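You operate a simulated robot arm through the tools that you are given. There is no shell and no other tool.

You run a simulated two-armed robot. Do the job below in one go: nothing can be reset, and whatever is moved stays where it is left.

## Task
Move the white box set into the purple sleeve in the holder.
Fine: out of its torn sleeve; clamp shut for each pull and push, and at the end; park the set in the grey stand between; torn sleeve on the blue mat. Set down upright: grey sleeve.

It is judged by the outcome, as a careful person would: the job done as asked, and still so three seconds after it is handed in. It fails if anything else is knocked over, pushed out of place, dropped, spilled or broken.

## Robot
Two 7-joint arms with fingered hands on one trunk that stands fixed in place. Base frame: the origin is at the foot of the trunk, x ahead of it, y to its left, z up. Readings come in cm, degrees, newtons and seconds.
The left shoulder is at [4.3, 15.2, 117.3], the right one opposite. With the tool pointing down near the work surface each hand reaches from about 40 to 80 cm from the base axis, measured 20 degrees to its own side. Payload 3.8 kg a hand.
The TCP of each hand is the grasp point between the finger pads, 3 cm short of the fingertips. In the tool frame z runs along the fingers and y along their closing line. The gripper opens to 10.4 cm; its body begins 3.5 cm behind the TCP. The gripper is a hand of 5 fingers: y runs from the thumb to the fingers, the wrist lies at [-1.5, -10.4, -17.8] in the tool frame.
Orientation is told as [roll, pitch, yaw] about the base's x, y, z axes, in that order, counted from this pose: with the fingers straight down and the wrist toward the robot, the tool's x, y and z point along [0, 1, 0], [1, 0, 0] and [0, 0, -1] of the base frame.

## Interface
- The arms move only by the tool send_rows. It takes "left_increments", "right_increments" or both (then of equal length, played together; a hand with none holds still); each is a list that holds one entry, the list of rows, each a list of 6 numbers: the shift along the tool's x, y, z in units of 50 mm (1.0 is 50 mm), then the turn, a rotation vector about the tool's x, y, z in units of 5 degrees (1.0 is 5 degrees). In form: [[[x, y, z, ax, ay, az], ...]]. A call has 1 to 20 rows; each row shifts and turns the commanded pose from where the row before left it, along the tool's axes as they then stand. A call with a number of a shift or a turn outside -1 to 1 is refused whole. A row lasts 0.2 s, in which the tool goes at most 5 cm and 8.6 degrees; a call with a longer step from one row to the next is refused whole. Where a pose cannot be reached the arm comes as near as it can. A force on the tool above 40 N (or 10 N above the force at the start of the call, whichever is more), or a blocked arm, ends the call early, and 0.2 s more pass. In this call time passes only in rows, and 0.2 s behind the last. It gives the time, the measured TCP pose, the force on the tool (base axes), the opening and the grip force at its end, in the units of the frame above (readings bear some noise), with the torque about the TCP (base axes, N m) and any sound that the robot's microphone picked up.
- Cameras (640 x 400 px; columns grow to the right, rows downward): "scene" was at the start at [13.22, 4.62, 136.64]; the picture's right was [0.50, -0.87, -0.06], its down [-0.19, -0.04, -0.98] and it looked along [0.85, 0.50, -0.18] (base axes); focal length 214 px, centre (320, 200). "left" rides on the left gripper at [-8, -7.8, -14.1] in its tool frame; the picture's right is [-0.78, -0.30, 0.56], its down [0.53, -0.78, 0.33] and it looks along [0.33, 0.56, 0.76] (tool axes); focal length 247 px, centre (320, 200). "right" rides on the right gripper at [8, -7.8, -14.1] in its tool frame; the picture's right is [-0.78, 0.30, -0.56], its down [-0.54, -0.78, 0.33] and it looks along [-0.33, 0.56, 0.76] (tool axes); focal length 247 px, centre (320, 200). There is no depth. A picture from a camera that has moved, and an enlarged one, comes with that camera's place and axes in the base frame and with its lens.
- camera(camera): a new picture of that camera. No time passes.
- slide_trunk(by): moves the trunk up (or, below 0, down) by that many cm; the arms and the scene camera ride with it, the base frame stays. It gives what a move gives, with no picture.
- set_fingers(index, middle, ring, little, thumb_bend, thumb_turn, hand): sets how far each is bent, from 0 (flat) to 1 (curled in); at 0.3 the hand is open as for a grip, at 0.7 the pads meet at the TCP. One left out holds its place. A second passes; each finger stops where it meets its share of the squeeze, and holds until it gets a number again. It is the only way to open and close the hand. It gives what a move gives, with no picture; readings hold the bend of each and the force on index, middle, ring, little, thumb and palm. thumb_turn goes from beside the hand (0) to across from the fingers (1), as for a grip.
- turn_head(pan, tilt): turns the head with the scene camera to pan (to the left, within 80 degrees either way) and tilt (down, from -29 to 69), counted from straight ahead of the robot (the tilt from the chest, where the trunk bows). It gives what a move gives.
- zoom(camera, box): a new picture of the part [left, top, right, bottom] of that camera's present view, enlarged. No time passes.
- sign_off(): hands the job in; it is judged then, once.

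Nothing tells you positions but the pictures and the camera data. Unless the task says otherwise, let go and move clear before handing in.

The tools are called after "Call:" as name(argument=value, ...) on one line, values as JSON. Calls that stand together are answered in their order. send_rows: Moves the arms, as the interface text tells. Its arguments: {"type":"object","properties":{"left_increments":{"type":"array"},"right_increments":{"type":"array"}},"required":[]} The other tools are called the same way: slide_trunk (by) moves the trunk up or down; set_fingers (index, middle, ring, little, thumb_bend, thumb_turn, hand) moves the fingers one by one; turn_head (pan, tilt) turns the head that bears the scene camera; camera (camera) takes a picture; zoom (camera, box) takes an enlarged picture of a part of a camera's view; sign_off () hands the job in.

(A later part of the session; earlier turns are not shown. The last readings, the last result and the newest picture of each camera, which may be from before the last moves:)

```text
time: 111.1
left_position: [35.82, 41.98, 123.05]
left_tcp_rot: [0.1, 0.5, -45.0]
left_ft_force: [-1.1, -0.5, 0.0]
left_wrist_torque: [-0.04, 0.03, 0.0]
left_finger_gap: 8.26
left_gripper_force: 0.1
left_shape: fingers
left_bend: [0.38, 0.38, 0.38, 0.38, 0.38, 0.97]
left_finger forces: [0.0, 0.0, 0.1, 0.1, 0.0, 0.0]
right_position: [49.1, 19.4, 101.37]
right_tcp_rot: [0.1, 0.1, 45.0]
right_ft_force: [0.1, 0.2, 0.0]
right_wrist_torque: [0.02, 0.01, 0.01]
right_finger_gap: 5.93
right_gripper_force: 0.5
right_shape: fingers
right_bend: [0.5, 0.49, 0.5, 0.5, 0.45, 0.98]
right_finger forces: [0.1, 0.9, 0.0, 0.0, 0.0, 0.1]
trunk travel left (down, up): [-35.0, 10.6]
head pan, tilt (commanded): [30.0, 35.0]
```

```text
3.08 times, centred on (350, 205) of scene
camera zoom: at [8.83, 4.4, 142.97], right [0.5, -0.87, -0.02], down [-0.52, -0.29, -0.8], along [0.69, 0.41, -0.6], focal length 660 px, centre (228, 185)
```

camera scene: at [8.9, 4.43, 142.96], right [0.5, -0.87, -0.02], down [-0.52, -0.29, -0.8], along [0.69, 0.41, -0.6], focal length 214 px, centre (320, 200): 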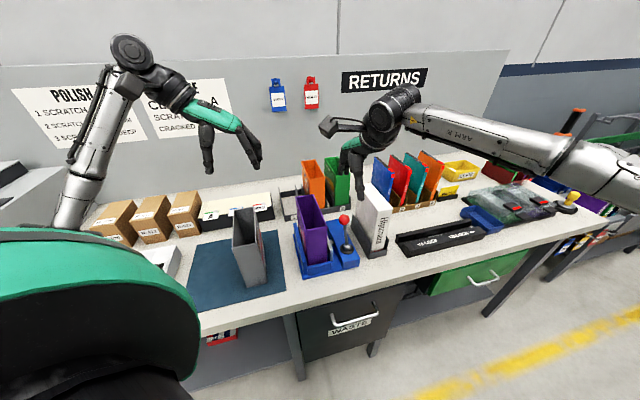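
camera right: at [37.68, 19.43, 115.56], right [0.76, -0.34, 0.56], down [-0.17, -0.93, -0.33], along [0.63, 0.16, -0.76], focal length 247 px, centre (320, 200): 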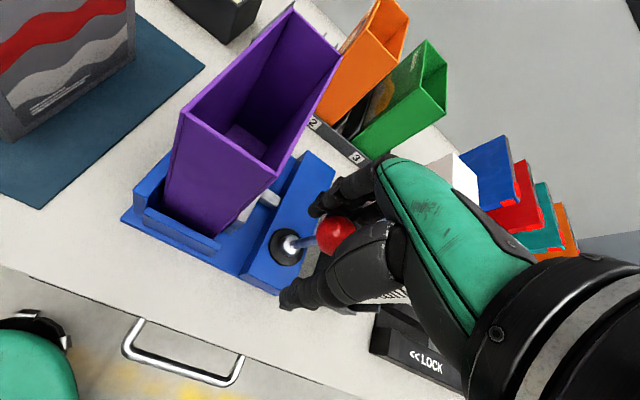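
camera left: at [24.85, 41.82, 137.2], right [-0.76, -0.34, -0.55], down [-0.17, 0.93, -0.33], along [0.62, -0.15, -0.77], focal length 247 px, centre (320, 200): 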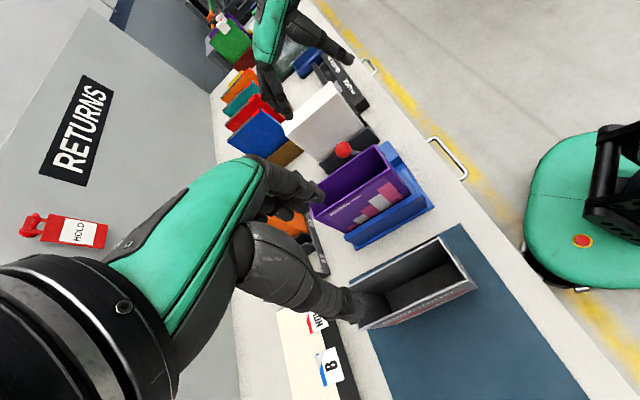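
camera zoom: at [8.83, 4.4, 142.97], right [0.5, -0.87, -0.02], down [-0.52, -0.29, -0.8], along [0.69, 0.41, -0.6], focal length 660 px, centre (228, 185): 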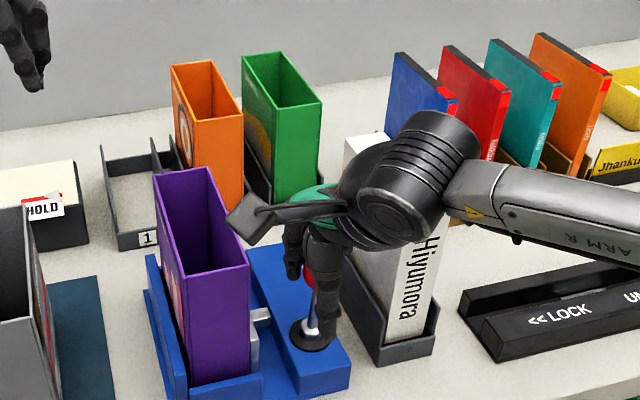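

Call:
send_rows(right_increments=[[[0, -0.2, 0, 0, 0, 0], [0, -0.2, 0, 0, 0, 0], [0, -0.2, 0.02, 0, 0, 0], [0, -0.2, 0.03, 0, 0, 0]]])

Call:
zoom(camera="right", box=[120, 20, 400, 260])

Call:
zoom(camera="scene", box=[290, 140, 410, 270])

```text
time: 112.1
left_position: [36.01, 42.31, 122.99]
left_tcp_rot: [-0.1, 0.5, -45.0]
left_ft_force: [0.1, 0.9, -0.9]
left_wrist_torque: [0.03, 0.0, -0.01]
left_finger_gap: 8.25
left_gripper_force: 0.1
left_shape: fingers
left_bend: [0.38, 0.38, 0.38, 0.38, 0.38, 0.97]
left_finger forces: [0.0, 0.0, 0.1, 0.0, 0.0, 0.1]
right_position: [46.4, 16.78, 101.14]
right_tcp_rot: [0.1, -0.2, 45.1]
right_ft_force: [8.2, 8.4, 5.6]
right_wrist_torque: [0.25, -0.33, 0.15]
right_finger_gap: 5.98
right_gripper_force: 4.9
right_shape: fingers
right_bend: [0.5, 0.44, 0.47, 0.5, 0.45, 0.98]
right_finger forces: [0.6, 6.1, 2.8, 0.1, 0.0, 0.0]
trunk travel left (down, up): [-35.0, 10.6]
head pan, tilt (commanded): [30.0, 35.0]
```

```text
1.67 times, centred on (260, 140) of right
camera zoom: at [35.0, 16.76, 115.43], right [0.76, -0.34, 0.56], down [-0.17, -0.93, -0.34], along [0.63, 0.16, -0.76], focal length 412 px, centre (420, 300)
```

zoom: 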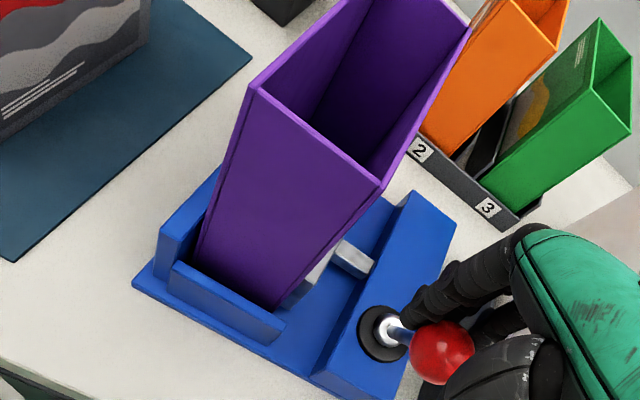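

```text
3.08 times, centred on (350, 205) of scene
camera zoom: at [8.99, 4.62, 142.96], right [0.5, -0.87, -0.02], down [-0.52, -0.29, -0.8], along [0.69, 0.41, -0.6], focal length 660 px, centre (228, 185)
```

zoom: 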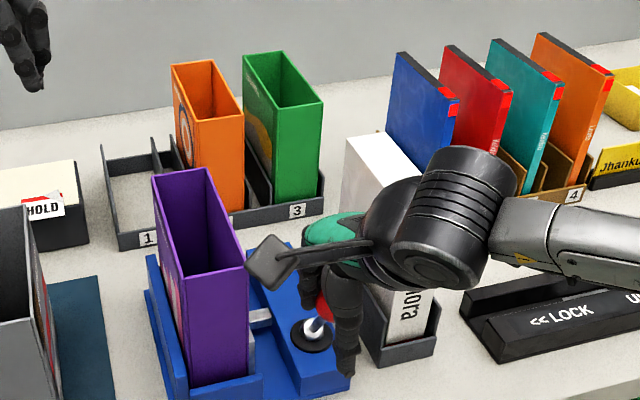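

The jaw is against the purple sleeve and the knob is near its shut position. One more small pull to be sure it is home.

Call:
send_rows(right_increments=[[[0, -0.15, 0.02, 0, 0, 0], [0, -0.12, 0, 0, 0, 0]]])

Call:
zoom(camera="right", box=[120, 20, 400, 260])

```text
time: 112.7
left_position: [35.97, 42.46, 122.84]
left_tcp_rot: [-0.3, 0.5, -45.0]
left_ft_force: [0.0, 0.5, 0.4]
left_wrist_torque: [-0.01, 0.03, 0.01]
left_finger_gap: 8.27
left_gripper_force: 0.0
left_shape: fingers
left_bend: [0.38, 0.38, 0.38, 0.38, 0.38, 0.97]
left_finger forces: [0.1, 0.0, 0.1, 0.1, 0.1, 0.0]
right_position: [45.67, 15.97, 101.0]
right_tcp_rot: [0.0, -0.1, 45.3]
right_ft_force: [16.7, 16.6, 7.3]
right_wrist_torque: [0.63, -0.72, 0.35]
right_finger_gap: 6.3
right_gripper_force: 11.3
right_shape: fingers
right_bend: [0.47, 0.38, 0.41, 0.5, 0.45, 0.98]
right_finger forces: [3.5, 11.3, 7.2, 0.1, 0.0, 0.0]
trunk travel left (down, up): [-35.0, 10.6]
head pan, tilt (commanded): [30.0, 35.0]
```

```text
1.67 times, centred on (260, 140) of right
camera zoom: at [34.21, 16.04, 115.23], right [0.76, -0.34, 0.56], down [-0.17, -0.93, -0.33], along [0.63, 0.16, -0.76], focal length 412 px, centre (420, 300)
```

zoom: 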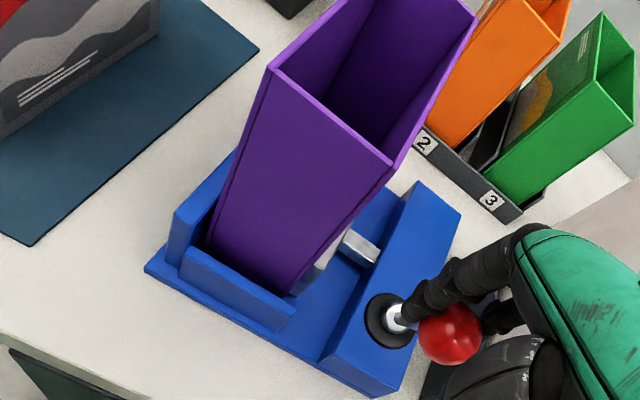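

The lever is at its stop. Unload, open the fingers and check that it stays shut.

Call:
send_rows(right_increments=[[[0, 0.14, 0, 0, 0, 0], [0, 0.14, 0, 0, 0, 0]]])

Call:
set_fingers(hand="right", index=0.3, middle=0.3, ring=0.3, little=0.3, thumb_bend=0.3)

Call:
send_rows(right_increments=[[[0, 0.15, 0, 0, 0, 0], [0, 0.15, 0, 0, 0, 0], [0, 0, 0, 0, 0, 0], [0, 0, -0.5, 0, 0, 0], [0, 0, -0.8, 0, 0, 0], [0, 0, -0.8, 0, 0, 0], [0, 0, -0.6, 0, 0, 0]]])

Call:
zoom(camera="right", box=[120, 60, 360, 300])

Call:
zoom(camera="scene", box=[280, 170, 400, 290])

Call:
zoom(camera="left", box=[290, 100, 470, 260])

```text
time: 113.3
left_position: [35.87, 42.13, 122.97]
left_tcp_rot: [-0.2, 0.5, -45.0]
left_ft_force: [0.2, -0.6, 0.4]
left_wrist_torque: [-0.01, -0.01, 0.0]
left_finger_gap: 8.29
left_gripper_force: 0.0
left_shape: fingers
left_bend: [0.38, 0.38, 0.38, 0.38, 0.38, 0.97]
left_finger forces: [0.1, 0.0, 0.0, 0.1, 0.0, 0.0]
right_position: [46.32, 16.63, 100.72]
right_tcp_rot: [0.0, 0.2, 45.0]
right_ft_force: [4.8, 3.8, 1.9]
right_wrist_torque: [0.12, -0.21, 0.08]
right_finger_gap: 5.82
right_gripper_force: 4.5
right_shape: fingers
right_bend: [0.51, 0.44, 0.47, 0.5, 0.45, 0.98]
right_finger forces: [1.6, 4.9, 3.4, 0.0, 0.1, 0.0]
trunk travel left (down, up): [-35.0, 10.6]
head pan, tilt (commanded): [30.0, 35.0]
```

```text
time: 114.3
left_position: [35.87, 42.03, 123.01]
left_tcp_rot: [0.0, 0.5, -45.0]
left_ft_force: [0.0, 0.8, -0.3]
left_wrist_torque: [0.01, 0.01, 0.03]
left_finger_gap: 8.24
left_gripper_force: 0.1
left_shape: fingers
left_bend: [0.38, 0.38, 0.38, 0.38, 0.38, 0.97]
left_finger forces: [0.0, 0.1, 0.0, 0.0, 0.0, 0.0]
right_position: [46.21, 16.65, 101.05]
right_tcp_rot: [0.0, -0.1, 45.0]
right_ft_force: [0.3, 0.3, -1.3]
right_wrist_torque: [-0.02, 0.01, 0.0]
right_finger_gap: 10.29
right_gripper_force: 0.1
right_shape: fingers
right_bend: [0.3, 0.3, 0.3, 0.3, 0.3, 0.98]
right_finger forces: [0.0, 0.0, 0.1, 0.0, 0.1, 0.0]
trunk travel left (down, up): [-35.0, 10.6]
head pan, tilt (commanded): [30.0, 35.0]
```

```text
time: 115.9
left_position: [35.77, 42.14, 123.09]
left_tcp_rot: [0.0, 0.5, -45.0]
left_ft_force: [-1.0, -0.5, -0.6]
left_wrist_torque: [-0.02, -0.01, 0.01]
left_finger_gap: 8.25
left_gripper_force: 0.2
left_shape: fingers
left_bend: [0.38, 0.38, 0.38, 0.38, 0.38, 0.97]
left_finger forces: [0.0, 0.0, 0.0, 0.1, 0.1, 0.1]
right_position: [47.05, 17.88, 114.61]
right_tcp_rot: [0.0, 0.0, 45.0]
right_ft_force: [0.4, -0.1, -1.0]
right_wrist_torque: [-0.01, 0.0, -0.01]
right_finger_gap: 10.26
right_gripper_force: 0.0
right_shape: fingers
right_bend: [0.3, 0.3, 0.3, 0.3, 0.3, 0.98]
right_finger forces: [0.0, 0.0, 0.0, 0.0, 0.0, 0.0]
trunk travel left (down, up): [-35.0, 10.6]
head pan, tilt (commanded): [30.0, 35.0]
```

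```text
1.67 times, centred on (240, 180) of right
camera zoom: at [35.74, 17.9, 128.88], right [0.76, -0.34, 0.56], down [-0.17, -0.93, -0.33], along [0.63, 0.16, -0.76], focal length 412 px, centre (453, 233)
```

zoom: 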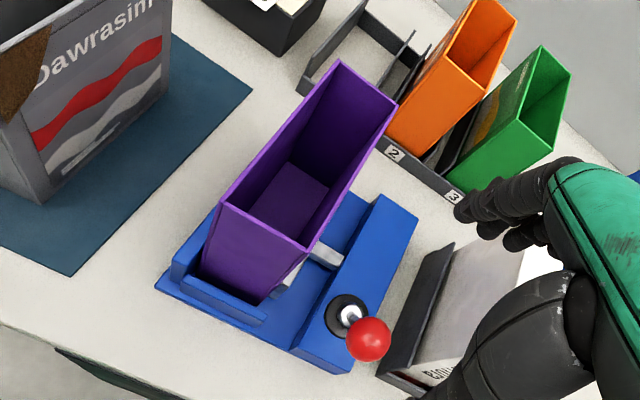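

```text
3.33 times, centred on (340, 230) of scene
camera zoom: at [8.79, 4.43, 142.97], right [0.5, -0.87, -0.02], down [-0.52, -0.29, -0.8], along [0.69, 0.41, -0.6], focal length 715 px, centre (253, 100)
```

zoom: 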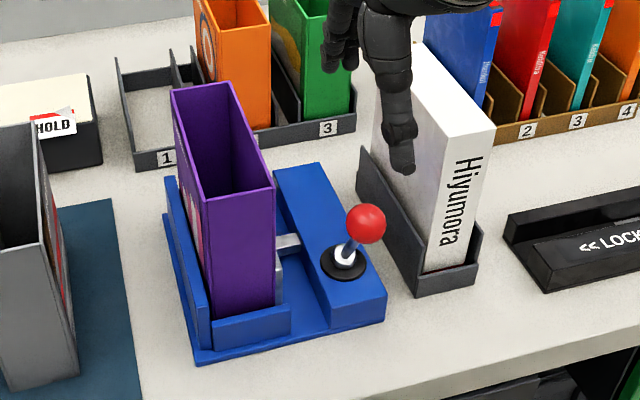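

```text
2.50 times, centred on (380, 180) of left
camera zoom: at [24.74, 41.81, 137.22], right [-0.76, -0.34, -0.55], down [-0.17, 0.93, -0.33], along [0.62, -0.15, -0.77], focal length 617 px, centre (170, 250)
```

zoom: 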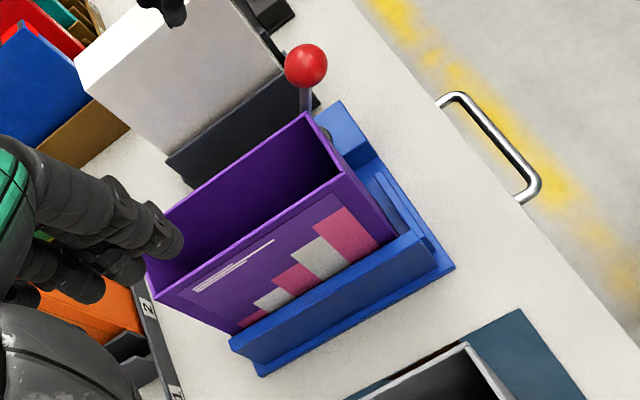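

The clamp is shut on the purple sleeve and the lever stays forward. I'll park the right hand back at its viewing spot.

Call:
send_rows(right_increments=[[[0, 0, -0.7, 0, 0, 0], [0, 0, -0.7, 0, 0, 0], [0, -0.3, -0.5, 0, 0, 0], [-0.46, -0.5, -0.2, 0, 0, 0], [-0.46, -0.5, -0.2, 0, 0, 0], [-0.46, -0.5, -0.2, 0, 0, 0], [-0.46, -0.5, -0.2, 0, 0, 0], [-0.46, -0.5, -0.1, 0, 0, 0], [-0.46, -0.5, 0, 0, 0, 0], [-0.46, -0.3, 0, 0, 0, 0]]])

Call:
camera(camera="scene")

Call:
camera(camera="right")

Call:
zoom(camera="right", box=[130, 60, 300, 210])

```text
time: 118.1
left_position: [35.78, 42.05, 123.17]
left_tcp_rot: [0.0, 0.5, -45.0]
left_ft_force: [0.0, -0.2, 0.1]
left_wrist_torque: [0.01, -0.01, 0.03]
left_finger_gap: 8.27
left_gripper_force: 0.1
left_shape: fingers
left_bend: [0.38, 0.38, 0.38, 0.38, 0.38, 0.97]
left_finger forces: [0.1, 0.0, 0.1, 0.0, 0.0, 0.0]
right_position: [45.87, -6.38, 128.41]
right_tcp_rot: [0.1, -0.2, 45.0]
right_ft_force: [0.6, 0.1, 0.5]
right_wrist_torque: [0.03, 0.01, 0.01]
right_finger_gap: 10.27
right_gripper_force: 0.0
right_shape: fingers
right_bend: [0.3, 0.3, 0.3, 0.3, 0.3, 0.98]
right_finger forces: [0.0, 0.0, 0.0, 0.1, 0.0, 0.0]
trunk travel left (down, up): [-35.0, 10.6]
head pan, tilt (commanded): [30.0, 35.0]
```

```text
taken
camera scene: at [8.83, 4.31, 142.97], right [0.5, -0.87, -0.02], down [-0.52, -0.29, -0.8], along [0.69, 0.41, -0.6], focal length 214 px, centre (320, 200)
```

scene: 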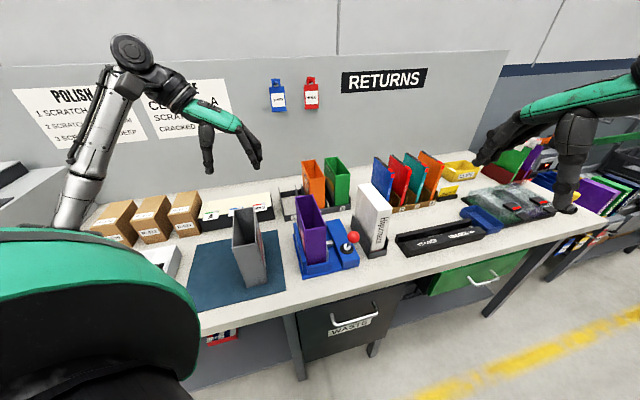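

```text
taken
camera right: at [34.52, -6.42, 142.62], right [0.76, -0.34, 0.56], down [-0.17, -0.93, -0.33], along [0.63, 0.16, -0.76], focal length 247 px, centre (320, 200)
```

right: 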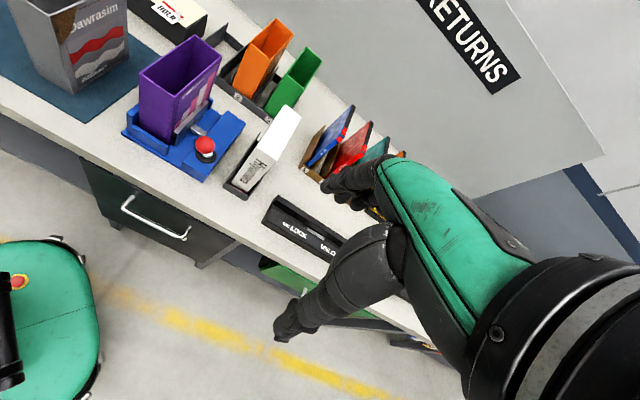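

```text
2.67 times, centred on (215, 135) of right
camera zoom: at [34.52, -6.42, 142.62], right [0.76, -0.34, 0.56], down [-0.17, -0.93, -0.33], along [0.63, 0.16, -0.76], focal length 659 px, centre (600, 373)
```

zoom: 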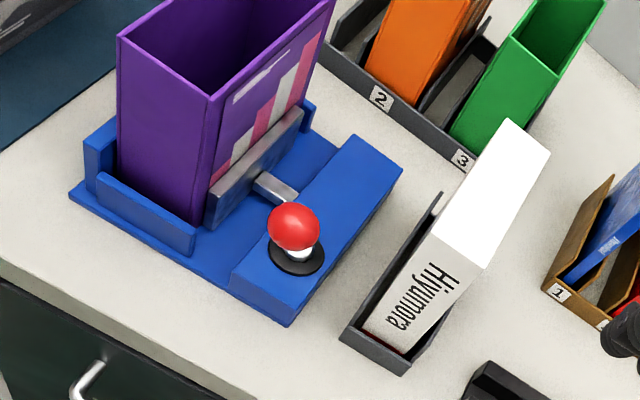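

Now I need precise positions of the parked set and the purple rim; zooming in.

Call:
zoom(camera="right", box=[215, 95, 305, 200])

Call:
zoom(camera="right", box=[125, 25, 235, 130])

Call:
zoom(camera="left", box=[260, 60, 460, 260])

Call:
zoom(camera="scene", box=[285, 175, 405, 285])

```text
3.81 times, centred on (260, 148) of right
camera zoom: at [34.52, -6.42, 142.62], right [0.76, -0.34, 0.56], down [-0.17, -0.93, -0.33], along [0.63, 0.16, -0.76], focal length 941 px, centre (549, 400)
```

zoom: 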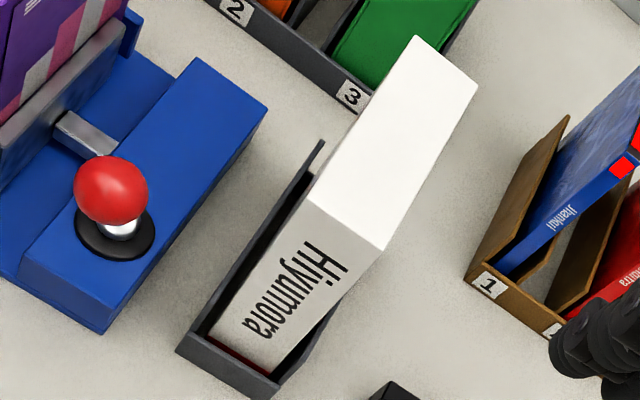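

```text
3.81 times, centred on (180, 78) of right
camera zoom: at [34.52, -6.42, 142.62], right [0.76, -0.34, 0.56], down [-0.17, -0.93, -0.33], along [0.63, 0.16, -0.76], focal length 941 px, centre (853, 667)
```

zoom: 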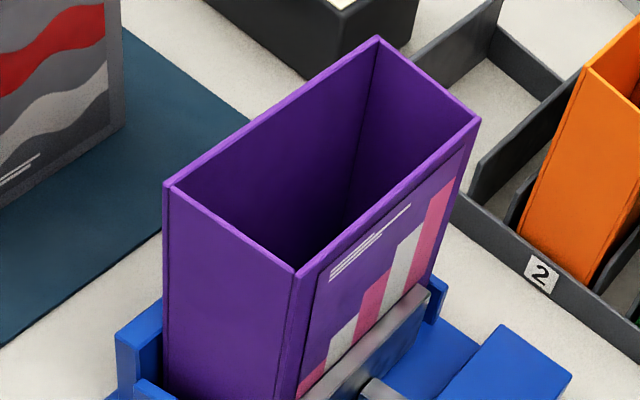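

```text
2.00 times, centred on (360, 160) of left
camera zoom: at [24.77, 41.7, 137.25], right [-0.76, -0.34, -0.55], down [-0.17, 0.93, -0.33], along [0.62, -0.15, -0.77], focal length 494 px, centre (240, 280)
```

zoom: 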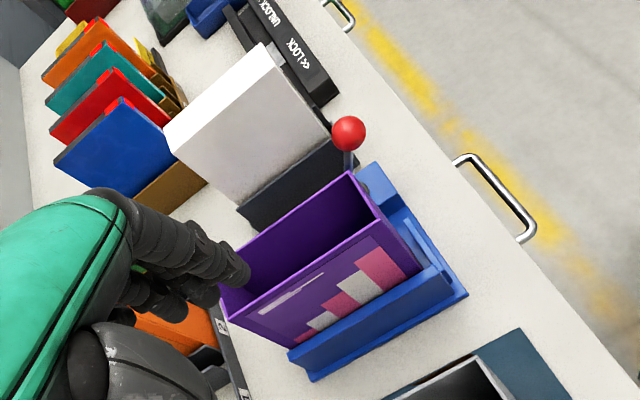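

```text
3.64 times, centred on (345, 230) of scene
camera zoom: at [8.83, 4.31, 142.97], right [0.5, -0.87, -0.02], down [-0.52, -0.29, -0.8], along [0.69, 0.41, -0.6], focal length 780 px, centre (229, 91)
```

zoom: 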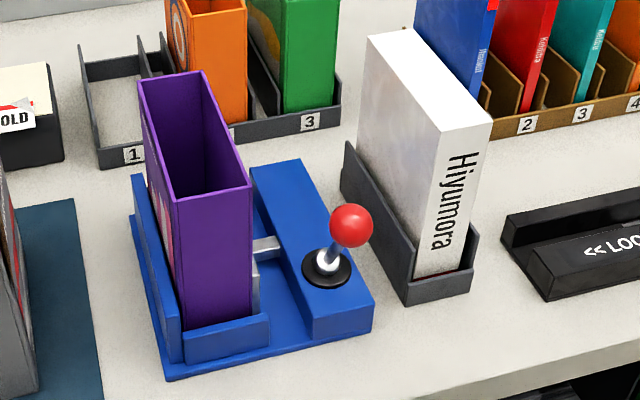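

The set in the stand spans e1 48.7–62.1, e2 −29.6 to −33.9; the purple opening is centred at e1 55.65, e2 −11.93 with about 0.35 cm clearance per side. Left hand goes over the set.

Call:
send_rows(left_increments=[[[0.03, 0.4, 0, 0, 0, 0], [0.03, 0.72, 0, 0, 0, 0], [0.03, 0.72, 0, 0, 0, 0], [0.03, 0.72, 0, 0, 0, 0], [0.03, 0.72, 0, 0, 0, 0], [0.03, 0.72, 0, 0, 0, 0], [0.03, 0.72, 0, 0, 0, 0], [0.03, 0.72, 0, 0, 0, 0], [0.03, 0.72, 0, 0, 0, 0], [0.03, 0.72, 0, 0, 0, 0], [0, 0.35, 0, 0, 0, 0]]])

Call:
camera(camera="scene")

Call:
camera(camera="left")

Call:
zoom(camera="right", box=[180, 20, 340, 200])

```text
time: 120.5
left_position: [62.37, 17.34, 122.69]
left_tcp_rot: [-0.1, 0.6, -44.9]
left_ft_force: [-0.4, 0.3, 0.7]
left_wrist_torque: [0.0, -0.01, 0.02]
left_finger_gap: 8.28
left_gripper_force: 0.1
left_shape: fingers
left_bend: [0.38, 0.38, 0.38, 0.38, 0.38, 0.97]
left_finger forces: [0.1, 0.0, 0.0, 0.0, 0.0, 0.1]
right_position: [45.95, -6.39, 128.36]
right_tcp_rot: [0.2, -0.1, 45.0]
right_ft_force: [-1.1, -0.1, -0.1]
right_wrist_torque: [-0.03, -0.02, -0.02]
right_finger_gap: 10.27
right_gripper_force: 0.1
right_shape: fingers
right_bend: [0.3, 0.3, 0.3, 0.3, 0.3, 0.98]
right_finger forces: [0.0, 0.0, 0.0, 0.0, 0.0, 0.1]
trunk travel left (down, up): [-35.0, 10.6]
head pan, tilt (commanded): [30.0, 35.0]
```

```text
taken
camera scene: at [8.87, 4.34, 142.96], right [0.5, -0.87, -0.02], down [-0.52, -0.29, -0.8], along [0.69, 0.41, -0.6], focal length 214 px, centre (320, 200)
```

scene: 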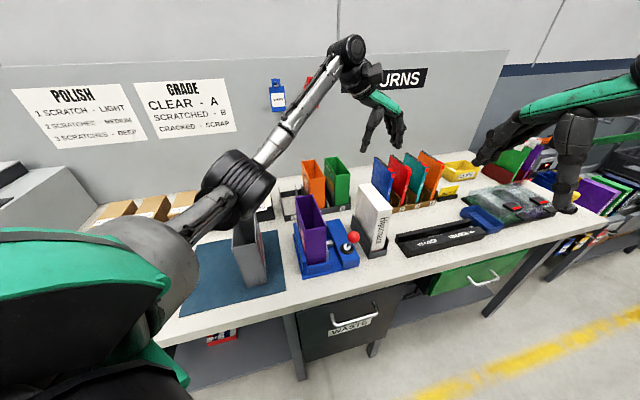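

```text
taken
camera left: at [51.31, 17.07, 136.93], right [-0.76, -0.34, -0.55], down [-0.17, 0.93, -0.32], along [0.62, -0.15, -0.77], focal length 247 px, centre (320, 200)
```

left: 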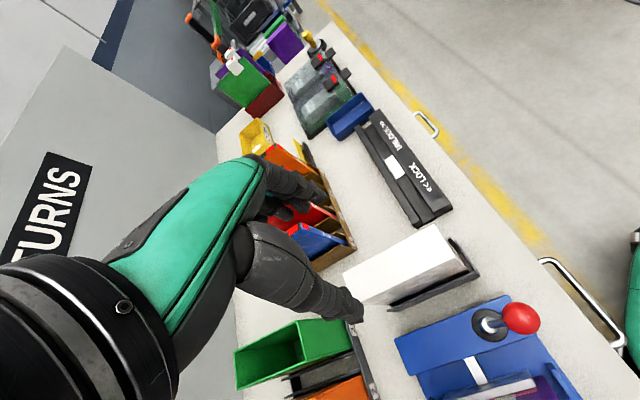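

```text
2.22 times, centred on (260, 110) of right
camera zoom: at [34.58, -6.34, 142.61], right [0.76, -0.34, 0.56], down [-0.17, -0.93, -0.33], along [0.63, 0.16, -0.76], focal length 549 px, centre (453, 400)
```

zoom: 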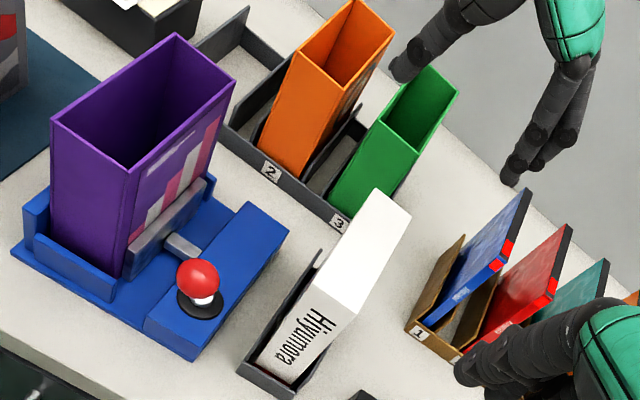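

Reached the spot above the set. Descend to just above its top and check.

Call:
send_rows(left_increments=[[[0, 0, 0.5, -0.12, 0, 0], [0, 0, 0.5, 0, 0, 0], [0.02, -0.01, 0.5, 0, 0, 0], [0.02, -0.01, 0.4, 0, 0, 0]]])

Call:
zoom(camera="left", box=[260, 160, 520, 360])

Call:
zoom(camera="right", box=[200, 50, 340, 200])

Call:
zoom(camera="scene", box=[320, 130, 430, 260])

```text
time: 121.5
left_position: [62.66, 17.78, 113.03]
left_tcp_rot: [0.0, -0.1, -45.0]
left_ft_force: [-0.4, -0.4, -0.1]
left_wrist_torque: [0.02, -0.01, 0.0]
left_finger_gap: 8.29
left_gripper_force: 0.0
left_shape: fingers
left_bend: [0.38, 0.38, 0.38, 0.38, 0.38, 0.97]
left_finger forces: [0.0, 0.0, 0.1, 0.0, 0.1, 0.2]
right_position: [45.88, -6.28, 128.38]
right_tcp_rot: [0.0, 0.0, 45.0]
right_ft_force: [-0.7, 0.2, -1.4]
right_wrist_torque: [0.0, 0.02, -0.02]
right_finger_gap: 10.29
right_gripper_force: 0.0
right_shape: fingers
right_bend: [0.3, 0.3, 0.3, 0.3, 0.3, 0.98]
right_finger forces: [0.0, 0.1, 0.0, 0.0, 0.0, 0.0]
trunk travel left (down, up): [-35.0, 10.6]
head pan, tilt (commanded): [30.0, 35.0]
```

```text
2.00 times, centred on (390, 260) of left
camera zoom: at [51.43, 17.68, 127.2], right [-0.76, -0.34, -0.56], down [-0.17, 0.93, -0.33], along [0.63, -0.16, -0.76], focal length 494 px, centre (180, 80)
```

zoom: 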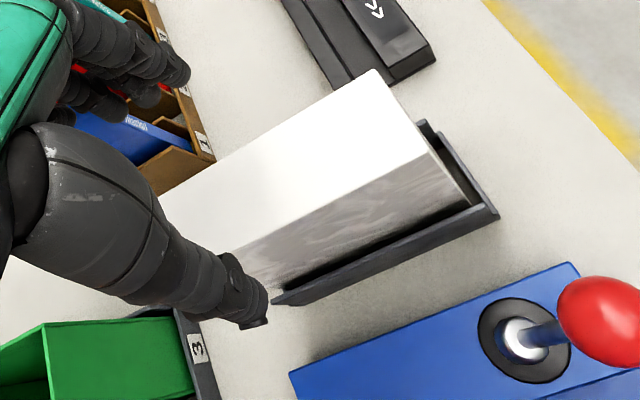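

```text
2.67 times, centred on (270, 125) of right
camera zoom: at [34.56, -6.26, 142.62], right [0.76, -0.34, 0.56], down [-0.17, -0.93, -0.33], along [0.63, 0.16, -0.76], focal length 659 px, centre (453, 400)
```

zoom: 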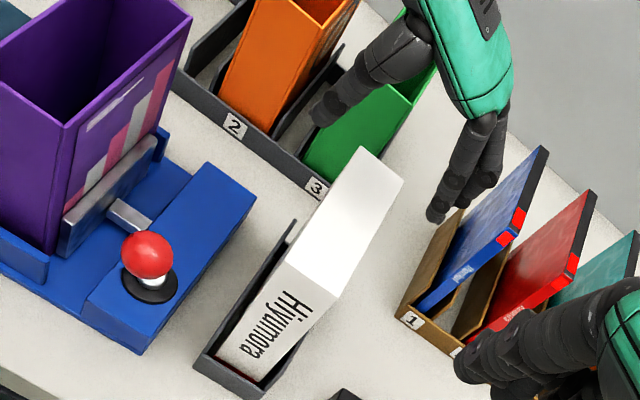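

```text
3.08 times, centred on (375, 195) of scene
camera zoom: at [8.86, 4.43, 142.96], right [0.5, -0.87, -0.02], down [-0.52, -0.29, -0.8], along [0.69, 0.41, -0.6], focal length 660 px, centre (151, 215)
```

zoom: 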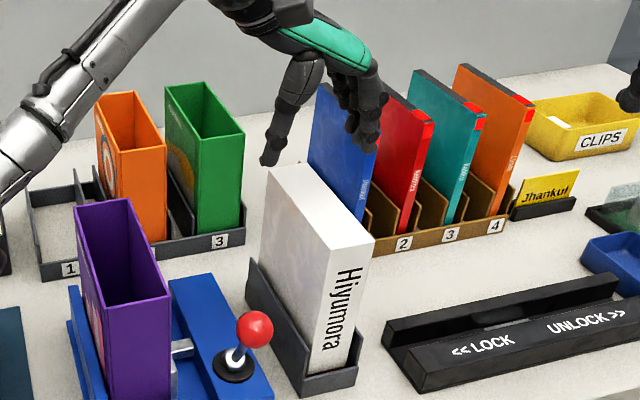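

The set is centred between thumb and fingers in both hand views. Lower so the pads reach the top of the box, then close with thumb, index and middle.

Call:
send_rows(left_increments=[[[0, 0.01, 0.4, 0, 0, 0], [0, 0.01, 0.4, 0, 0, 0], [0, 0, 0.4, 0, 0, 0], [0, 0, 0.28, 0, 0, 0]]])

Call:
set_fingers(hand="left", index=0.53, middle=0.53, ring=0.47, little=0.47, thumb_bend=0.53)

Call:
zoom(camera="scene", box=[330, 140, 420, 260])

Call:
zoom(camera="right", box=[200, 50, 340, 200])

```text
time: 122.5
left_position: [62.39, 17.8, 105.88]
left_tcp_rot: [0.0, -0.1, -45.0]
left_ft_force: [0.2, 0.1, 0.0]
left_wrist_torque: [-0.01, 0.01, -0.01]
left_finger_gap: 8.3
left_gripper_force: 0.1
left_shape: fingers
left_bend: [0.38, 0.38, 0.38, 0.38, 0.38, 0.97]
left_finger forces: [0.0, 0.1, 0.0, 0.1, 0.0, 0.0]
right_position: [46.02, -6.34, 128.25]
right_tcp_rot: [0.0, -0.2, 45.1]
right_ft_force: [0.1, 0.2, 1.2]
right_wrist_torque: [0.01, 0.0, 0.0]
right_finger_gap: 10.27
right_gripper_force: 0.1
right_shape: fingers
right_bend: [0.3, 0.3, 0.3, 0.3, 0.3, 0.98]
right_finger forces: [0.0, 0.0, 0.1, 0.0, 0.0, 0.0]
trunk travel left (down, up): [-35.0, 10.6]
head pan, tilt (commanded): [30.0, 35.0]
```

```text
time: 123.5
left_position: [62.5, 17.83, 105.89]
left_tcp_rot: [0.0, -0.1, -45.0]
left_ft_force: [0.4, -0.6, -0.2]
left_wrist_torque: [0.0, -0.02, 0.0]
left_finger_gap: 4.49
left_gripper_force: 0.2
left_shape: fingers
left_bend: [0.53, 0.53, 0.47, 0.47, 0.53, 0.97]
left_finger forces: [0.2, 0.2, 0.0, 0.0, 0.0, 0.0]
right_position: [45.94, -6.4, 128.35]
right_tcp_rot: [0.0, -0.1, 45.0]
right_ft_force: [0.4, 0.3, -0.2]
right_wrist_torque: [0.02, -0.01, 0.01]
right_finger_gap: 10.31
right_gripper_force: 0.1
right_shape: fingers
right_bend: [0.3, 0.3, 0.3, 0.3, 0.3, 0.98]
right_finger forces: [0.0, 0.0, 0.1, 0.0, 0.0, 0.1]
trunk travel left (down, up): [-35.0, 10.6]
head pan, tilt (commanded): [30.0, 35.0]
```

```text
3.33 times, centred on (375, 200) of scene
camera zoom: at [8.85, 4.4, 142.96], right [0.5, -0.87, -0.02], down [-0.52, -0.29, -0.8], along [0.69, 0.41, -0.6], focal length 715 px, centre (137, 200)
```

zoom: 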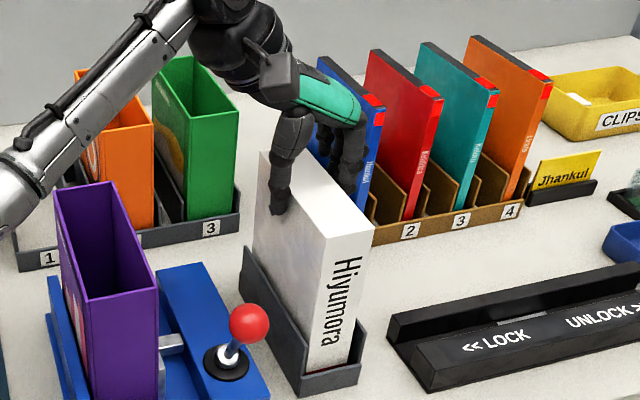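

```text
2.67 times, centred on (270, 125) of right
camera zoom: at [34.55, -6.29, 142.62], right [0.76, -0.34, 0.56], down [-0.17, -0.93, -0.33], along [0.63, 0.16, -0.76], focal length 659 px, centre (453, 400)
```

zoom: 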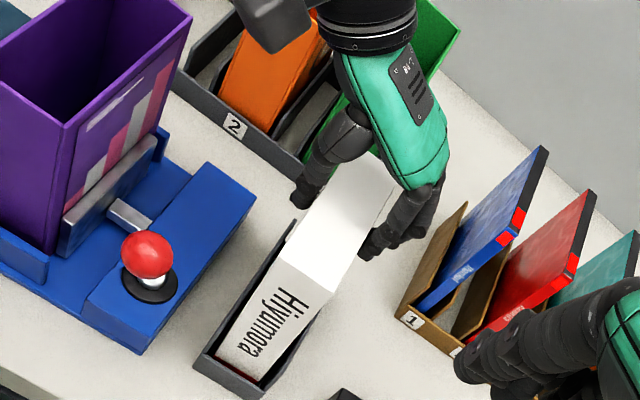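

Light contact on both sides. Squeeze firmly with thumb, index and middle.

Call:
set_fingers(hand="left", index=0.68, middle=0.68, thumb_bend=0.68)

Call:
zoom(camera="right", box=[215, 85, 325, 215])

Call:
zoom(camera="scene", box=[330, 140, 420, 260])

```text
time: 124.5
left_position: [62.41, 17.65, 105.91]
left_tcp_rot: [0.0, -0.1, -45.0]
left_ft_force: [2.2, -0.1, 1.2]
left_wrist_torque: [-0.09, -0.17, -0.09]
left_finger_gap: 4.04
left_gripper_force: 14.8
left_shape: fingers
left_bend: [0.57, 0.6, 0.47, 0.47, 0.55, 0.97]
left_finger forces: [7.4, 8.3, 0.0, 0.0, 13.4, 0.1]
right_position: [45.91, -6.52, 128.5]
right_tcp_rot: [0.0, 0.0, 45.0]
right_ft_force: [0.5, -0.6, -0.4]
right_wrist_torque: [-0.03, -0.02, 0.0]
right_finger_gap: 10.28
right_gripper_force: 0.1
right_shape: fingers
right_bend: [0.3, 0.3, 0.3, 0.3, 0.3, 0.98]
right_finger forces: [0.1, 0.0, 0.0, 0.1, 0.0, 0.0]
trunk travel left (down, up): [-35.0, 10.6]
head pan, tilt (commanded): [30.0, 35.0]
```

```text
3.08 times, centred on (270, 150) of right
camera zoom: at [34.57, -6.31, 142.62], right [0.76, -0.34, 0.56], down [-0.17, -0.93, -0.33], along [0.63, 0.16, -0.76], focal length 760 px, centre (474, 354)
```

zoom: 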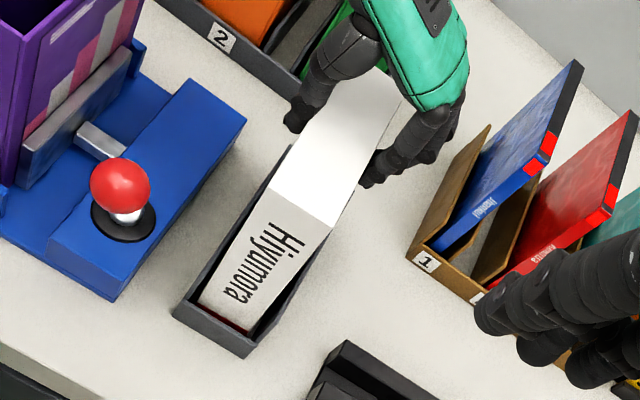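

```text
3.33 times, centred on (375, 200) of scene
camera zoom: at [8.87, 4.38, 142.97], right [0.5, -0.87, -0.02], down [-0.52, -0.29, -0.8], along [0.69, 0.41, -0.6], focal length 715 px, centre (137, 200)
```

zoom: 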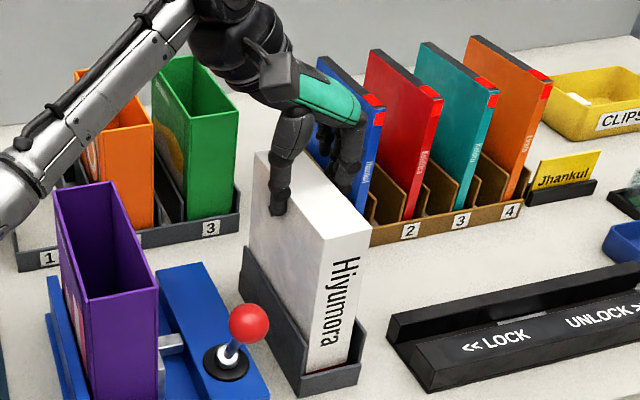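

Firm grip. The top leaned slightly toward the thumb, so I'll shift back 0.4 cm to stand it straight, then lift slowly.

Call:
send_rows(left_increments=[[[0, 0.08, 0, 0, 0, 0], [0, 0, 0, 0, 0, 0], [0, 0, -0.1, 0, 0, 0], [0, 0, -0.2, 0, 0, 0], [0, 0, -0.2, 0, 0, 0]]])

Call:
zoom(camera="right", box=[215, 75, 325, 205])

Call:
zoom(camera="scene", box=[330, 140, 420, 260])

Call:
zoom(camera="left", box=[280, 160, 520, 360])

```text
time: 125.7
left_position: [62.75, 17.28, 108.26]
left_tcp_rot: [-0.1, 0.0, -45.0]
left_ft_force: [0.3, -0.7, -3.9]
left_wrist_torque: [-0.01, -0.04, -0.02]
left_finger_gap: 4.0
left_gripper_force: 13.7
left_shape: fingers
left_bend: [0.58, 0.61, 0.47, 0.47, 0.55, 0.96]
left_finger forces: [6.9, 6.6, 0.0, 0.0, 13.8, 0.0]
right_position: [45.87, -6.21, 128.41]
right_tcp_rot: [0.0, 0.0, 45.0]
right_ft_force: [-0.5, -0.2, -0.2]
right_wrist_torque: [0.02, 0.03, -0.01]
right_finger_gap: 10.31
right_gripper_force: 0.1
right_shape: fingers
right_bend: [0.3, 0.3, 0.3, 0.3, 0.3, 0.98]
right_finger forces: [0.0, 0.0, 0.0, 0.1, 0.1, 0.0]
trunk travel left (down, up): [-35.0, 10.6]
head pan, tilt (commanded): [30.0, 35.0]
```

```text
3.08 times, centred on (270, 140) of right
camera zoom: at [34.58, -6.27, 142.61], right [0.76, -0.34, 0.56], down [-0.17, -0.93, -0.33], along [0.63, 0.16, -0.76], focal length 760 px, centre (474, 385)
```

zoom: 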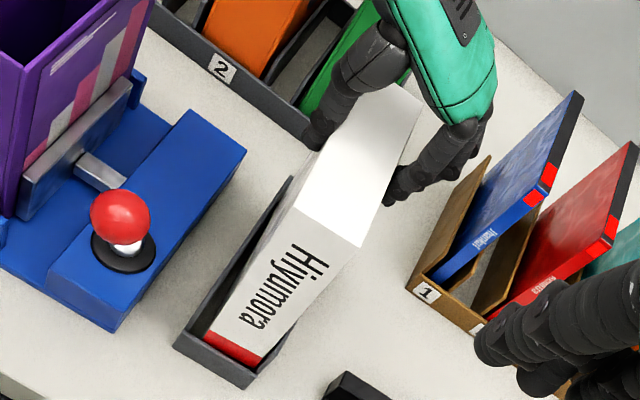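

```text
3.33 times, centred on (375, 200) of scene
camera zoom: at [8.87, 4.41, 142.96], right [0.5, -0.87, -0.02], down [-0.52, -0.29, -0.8], along [0.69, 0.41, -0.6], focal length 715 px, centre (137, 200)
```

zoom: 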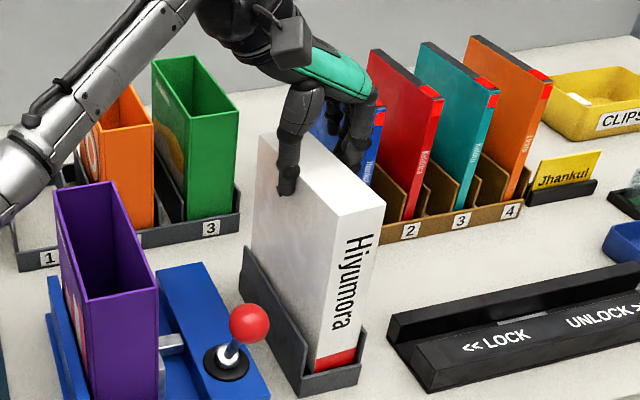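

```text
2.00 times, centred on (400, 260) of left
camera zoom: at [51.66, 17.17, 122.38], right [-0.76, -0.34, -0.56], down [-0.17, 0.93, -0.33], along [0.63, -0.16, -0.76], focal length 494 px, centre (160, 80)
```

zoom: 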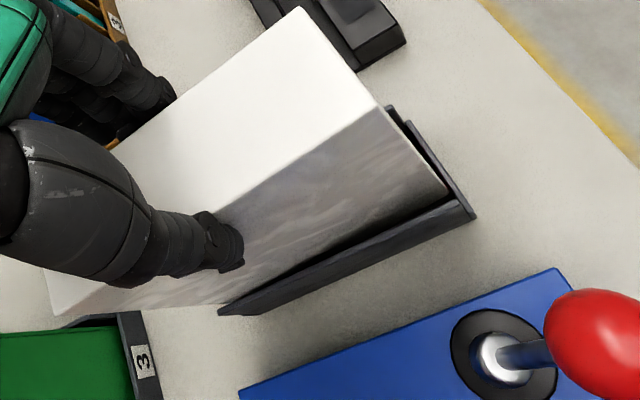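

The set comes up straight. Lift it until its bottom is well above the purple rim.

Call:
send_rows(left_increments=[[[0, 0, -0.26, 0, 0, 0], [0, 0, -0.26, 0, 0, 0], [0, 0, -0.26, 0, 0, 0], [0, 0, -0.26, 0, 0, 0], [0, 0, -0.26, 0, 0, 0], [0, 0, -0.26, 0, 0, 0], [0, 0, -0.26, 0, 0, 0], [0, 0, -0.26, 0, 0, 0], [0, 0, -0.26, 0, 0, 0], [0, 0, -0.26, 0, 0, 0], [0, 0, -0.26, 0, 0, 0], [0, 0, -0.26, 0, 0, 0], [0, 0, -0.26, 0, 0, 0], [0, 0, -0.26, 0, 0, 0]]])

Call:
zoom(camera="right", box=[200, 0, 360, 200])

Call:
zoom(camera="scene", box=[300, 60, 440, 260])

Call:
camera(camera="left")

```text
time: 128.7
left_position: [62.62, 17.5, 126.68]
left_tcp_rot: [0.0, -0.2, -45.1]
left_ft_force: [-0.2, 0.3, -4.4]
left_wrist_torque: [0.02, -0.06, -0.02]
left_finger_gap: 4.02
left_gripper_force: 13.5
left_shape: fingers
left_bend: [0.58, 0.61, 0.47, 0.47, 0.55, 0.96]
left_finger forces: [7.0, 6.5, 0.0, 0.0, 13.7, 0.0]
right_position: [45.89, -6.37, 128.42]
right_tcp_rot: [0.1, 0.0, 45.0]
right_ft_force: [0.6, 0.0, -0.7]
right_wrist_torque: [0.0, 0.0, -0.01]
right_finger_gap: 10.28
right_gripper_force: 0.0
right_shape: fingers
right_bend: [0.3, 0.3, 0.3, 0.3, 0.3, 0.98]
right_finger forces: [0.0, 0.0, 0.0, 0.1, 0.1, 0.0]
trunk travel left (down, up): [-35.0, 10.6]
head pan, tilt (commanded): [30.0, 35.0]
```

```text
2.00 times, centred on (280, 100) of right
camera zoom: at [34.58, -6.29, 142.61], right [0.76, -0.34, 0.56], down [-0.17, -0.93, -0.33], along [0.63, 0.16, -0.76], focal length 494 px, centre (400, 400)
```

zoom: 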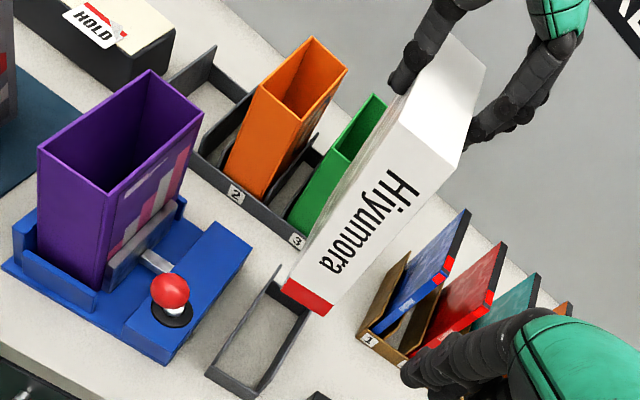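

```text
2.00 times, centred on (370, 160) of scene
camera zoom: at [8.88, 4.39, 142.96], right [0.5, -0.87, -0.02], down [-0.52, -0.29, -0.8], along [0.69, 0.41, -0.6], focal length 429 px, centre (220, 280)
```

zoom: 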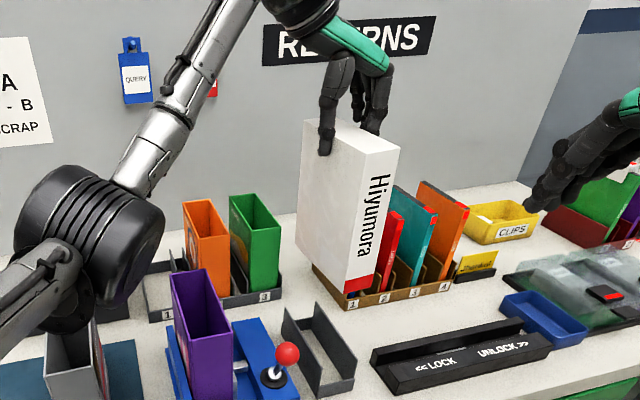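

```text
taken
camera left: at [51.48, 17.28, 140.82], right [-0.76, -0.34, -0.56], down [-0.17, 0.93, -0.33], along [0.63, -0.16, -0.76], focal length 247 px, centre (320, 200)
```

left: 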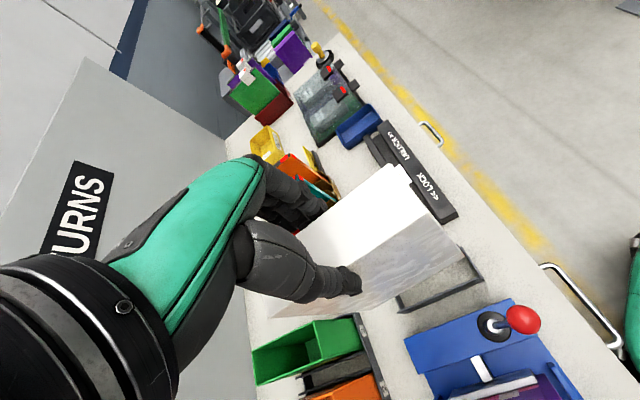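

The stand stayed in place and the set hangs level. Carry it left over the purple sleeve at this height.

Call:
send_rows(left_increments=[[[0, -0.3, 0, 0, 0, 0], [0, -0.4, 0, 0, 0, 0], [0, -0.4, 0, 0, 0, 0], [0, -0.4, 0, 0, 0, 0], [0, -0.4, 0, 0, 0, 0], [0, -0.4, 0, 0, 0, 0], [0, -0.4, 0, 0, 0, 0], [0, -0.4, 0, 0, 0, 0], [0, -0.4, 0, 0, 0, 0], [0, -0.4, 0, 0, 0, 0], [0, -0.1, 0, 0, 0, 0]]])

Call:
zoom(camera="right", box=[110, 0, 270, 180])

Call:
zoom(camera="scene", box=[250, 90, 390, 290])

Call:
camera(camera="left")

```text
time: 131.1
left_position: [48.58, 31.71, 126.5]
left_tcp_rot: [-0.1, -0.1, -45.0]
left_ft_force: [-0.1, 0.2, -4.0]
left_wrist_torque: [0.05, -0.03, 0.01]
left_finger_gap: 3.99
left_gripper_force: 13.5
left_shape: fingers
left_bend: [0.58, 0.61, 0.47, 0.47, 0.55, 0.96]
left_finger forces: [7.0, 6.4, 0.0, 0.0, 13.8, 0.0]
right_position: [45.98, -6.26, 128.33]
right_tcp_rot: [0.0, 0.1, 45.0]
right_ft_force: [0.2, 0.2, -0.3]
right_wrist_torque: [0.01, -0.05, 0.0]
right_finger_gap: 10.29
right_gripper_force: 0.1
right_shape: fingers
right_bend: [0.3, 0.3, 0.3, 0.3, 0.3, 0.98]
right_finger forces: [0.1, 0.0, 0.1, 0.1, 0.0, 0.1]
trunk travel left (down, up): [-35.0, 10.6]
head pan, tilt (commanded): [30.0, 35.0]
```

```text
2.22 times, centred on (190, 90) of right
camera zoom: at [34.58, -6.24, 142.61], right [0.76, -0.34, 0.56], down [-0.17, -0.93, -0.33], along [0.63, 0.16, -0.76], focal length 549 px, centre (609, 444)
```

zoom: 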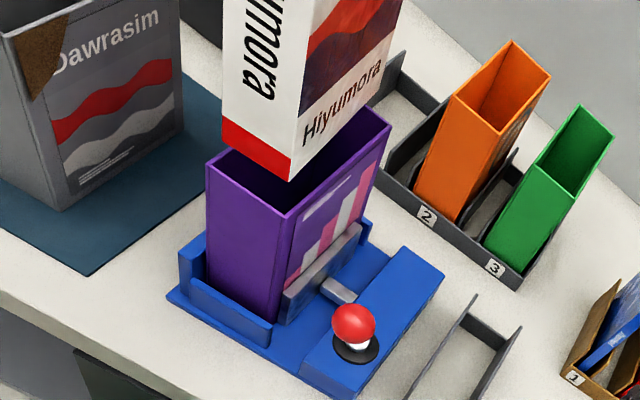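

```text
2.00 times, centred on (320, 190) of scene
camera zoom: at [8.88, 4.44, 142.96], right [0.5, -0.87, -0.02], down [-0.52, -0.29, -0.8], along [0.69, 0.41, -0.6], focal length 429 px, centre (320, 220)
```

zoom: 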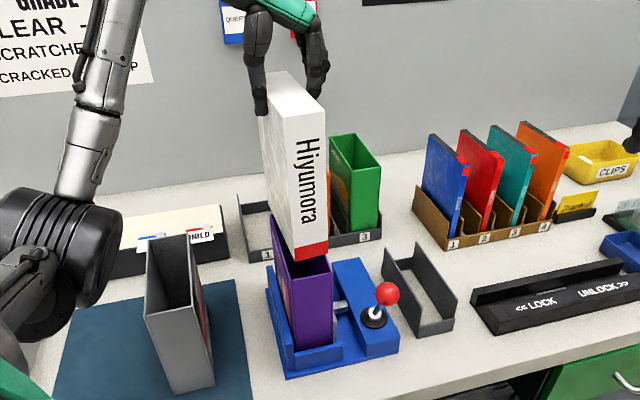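

```text
taken
camera left: at [37.51, 31.6, 140.65], right [-0.76, -0.34, -0.56], down [-0.17, 0.93, -0.33], along [0.63, -0.16, -0.76], focal length 247 px, centre (320, 200)
```

left: 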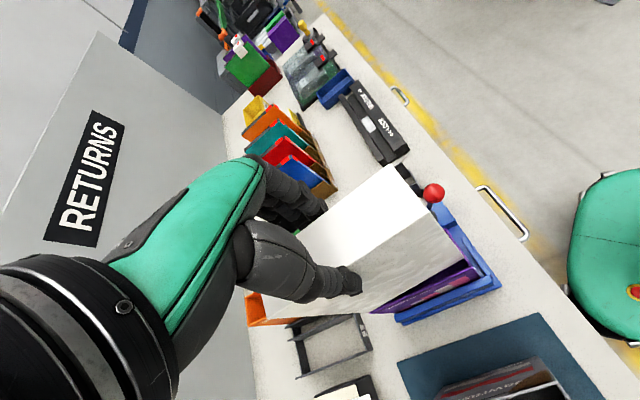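

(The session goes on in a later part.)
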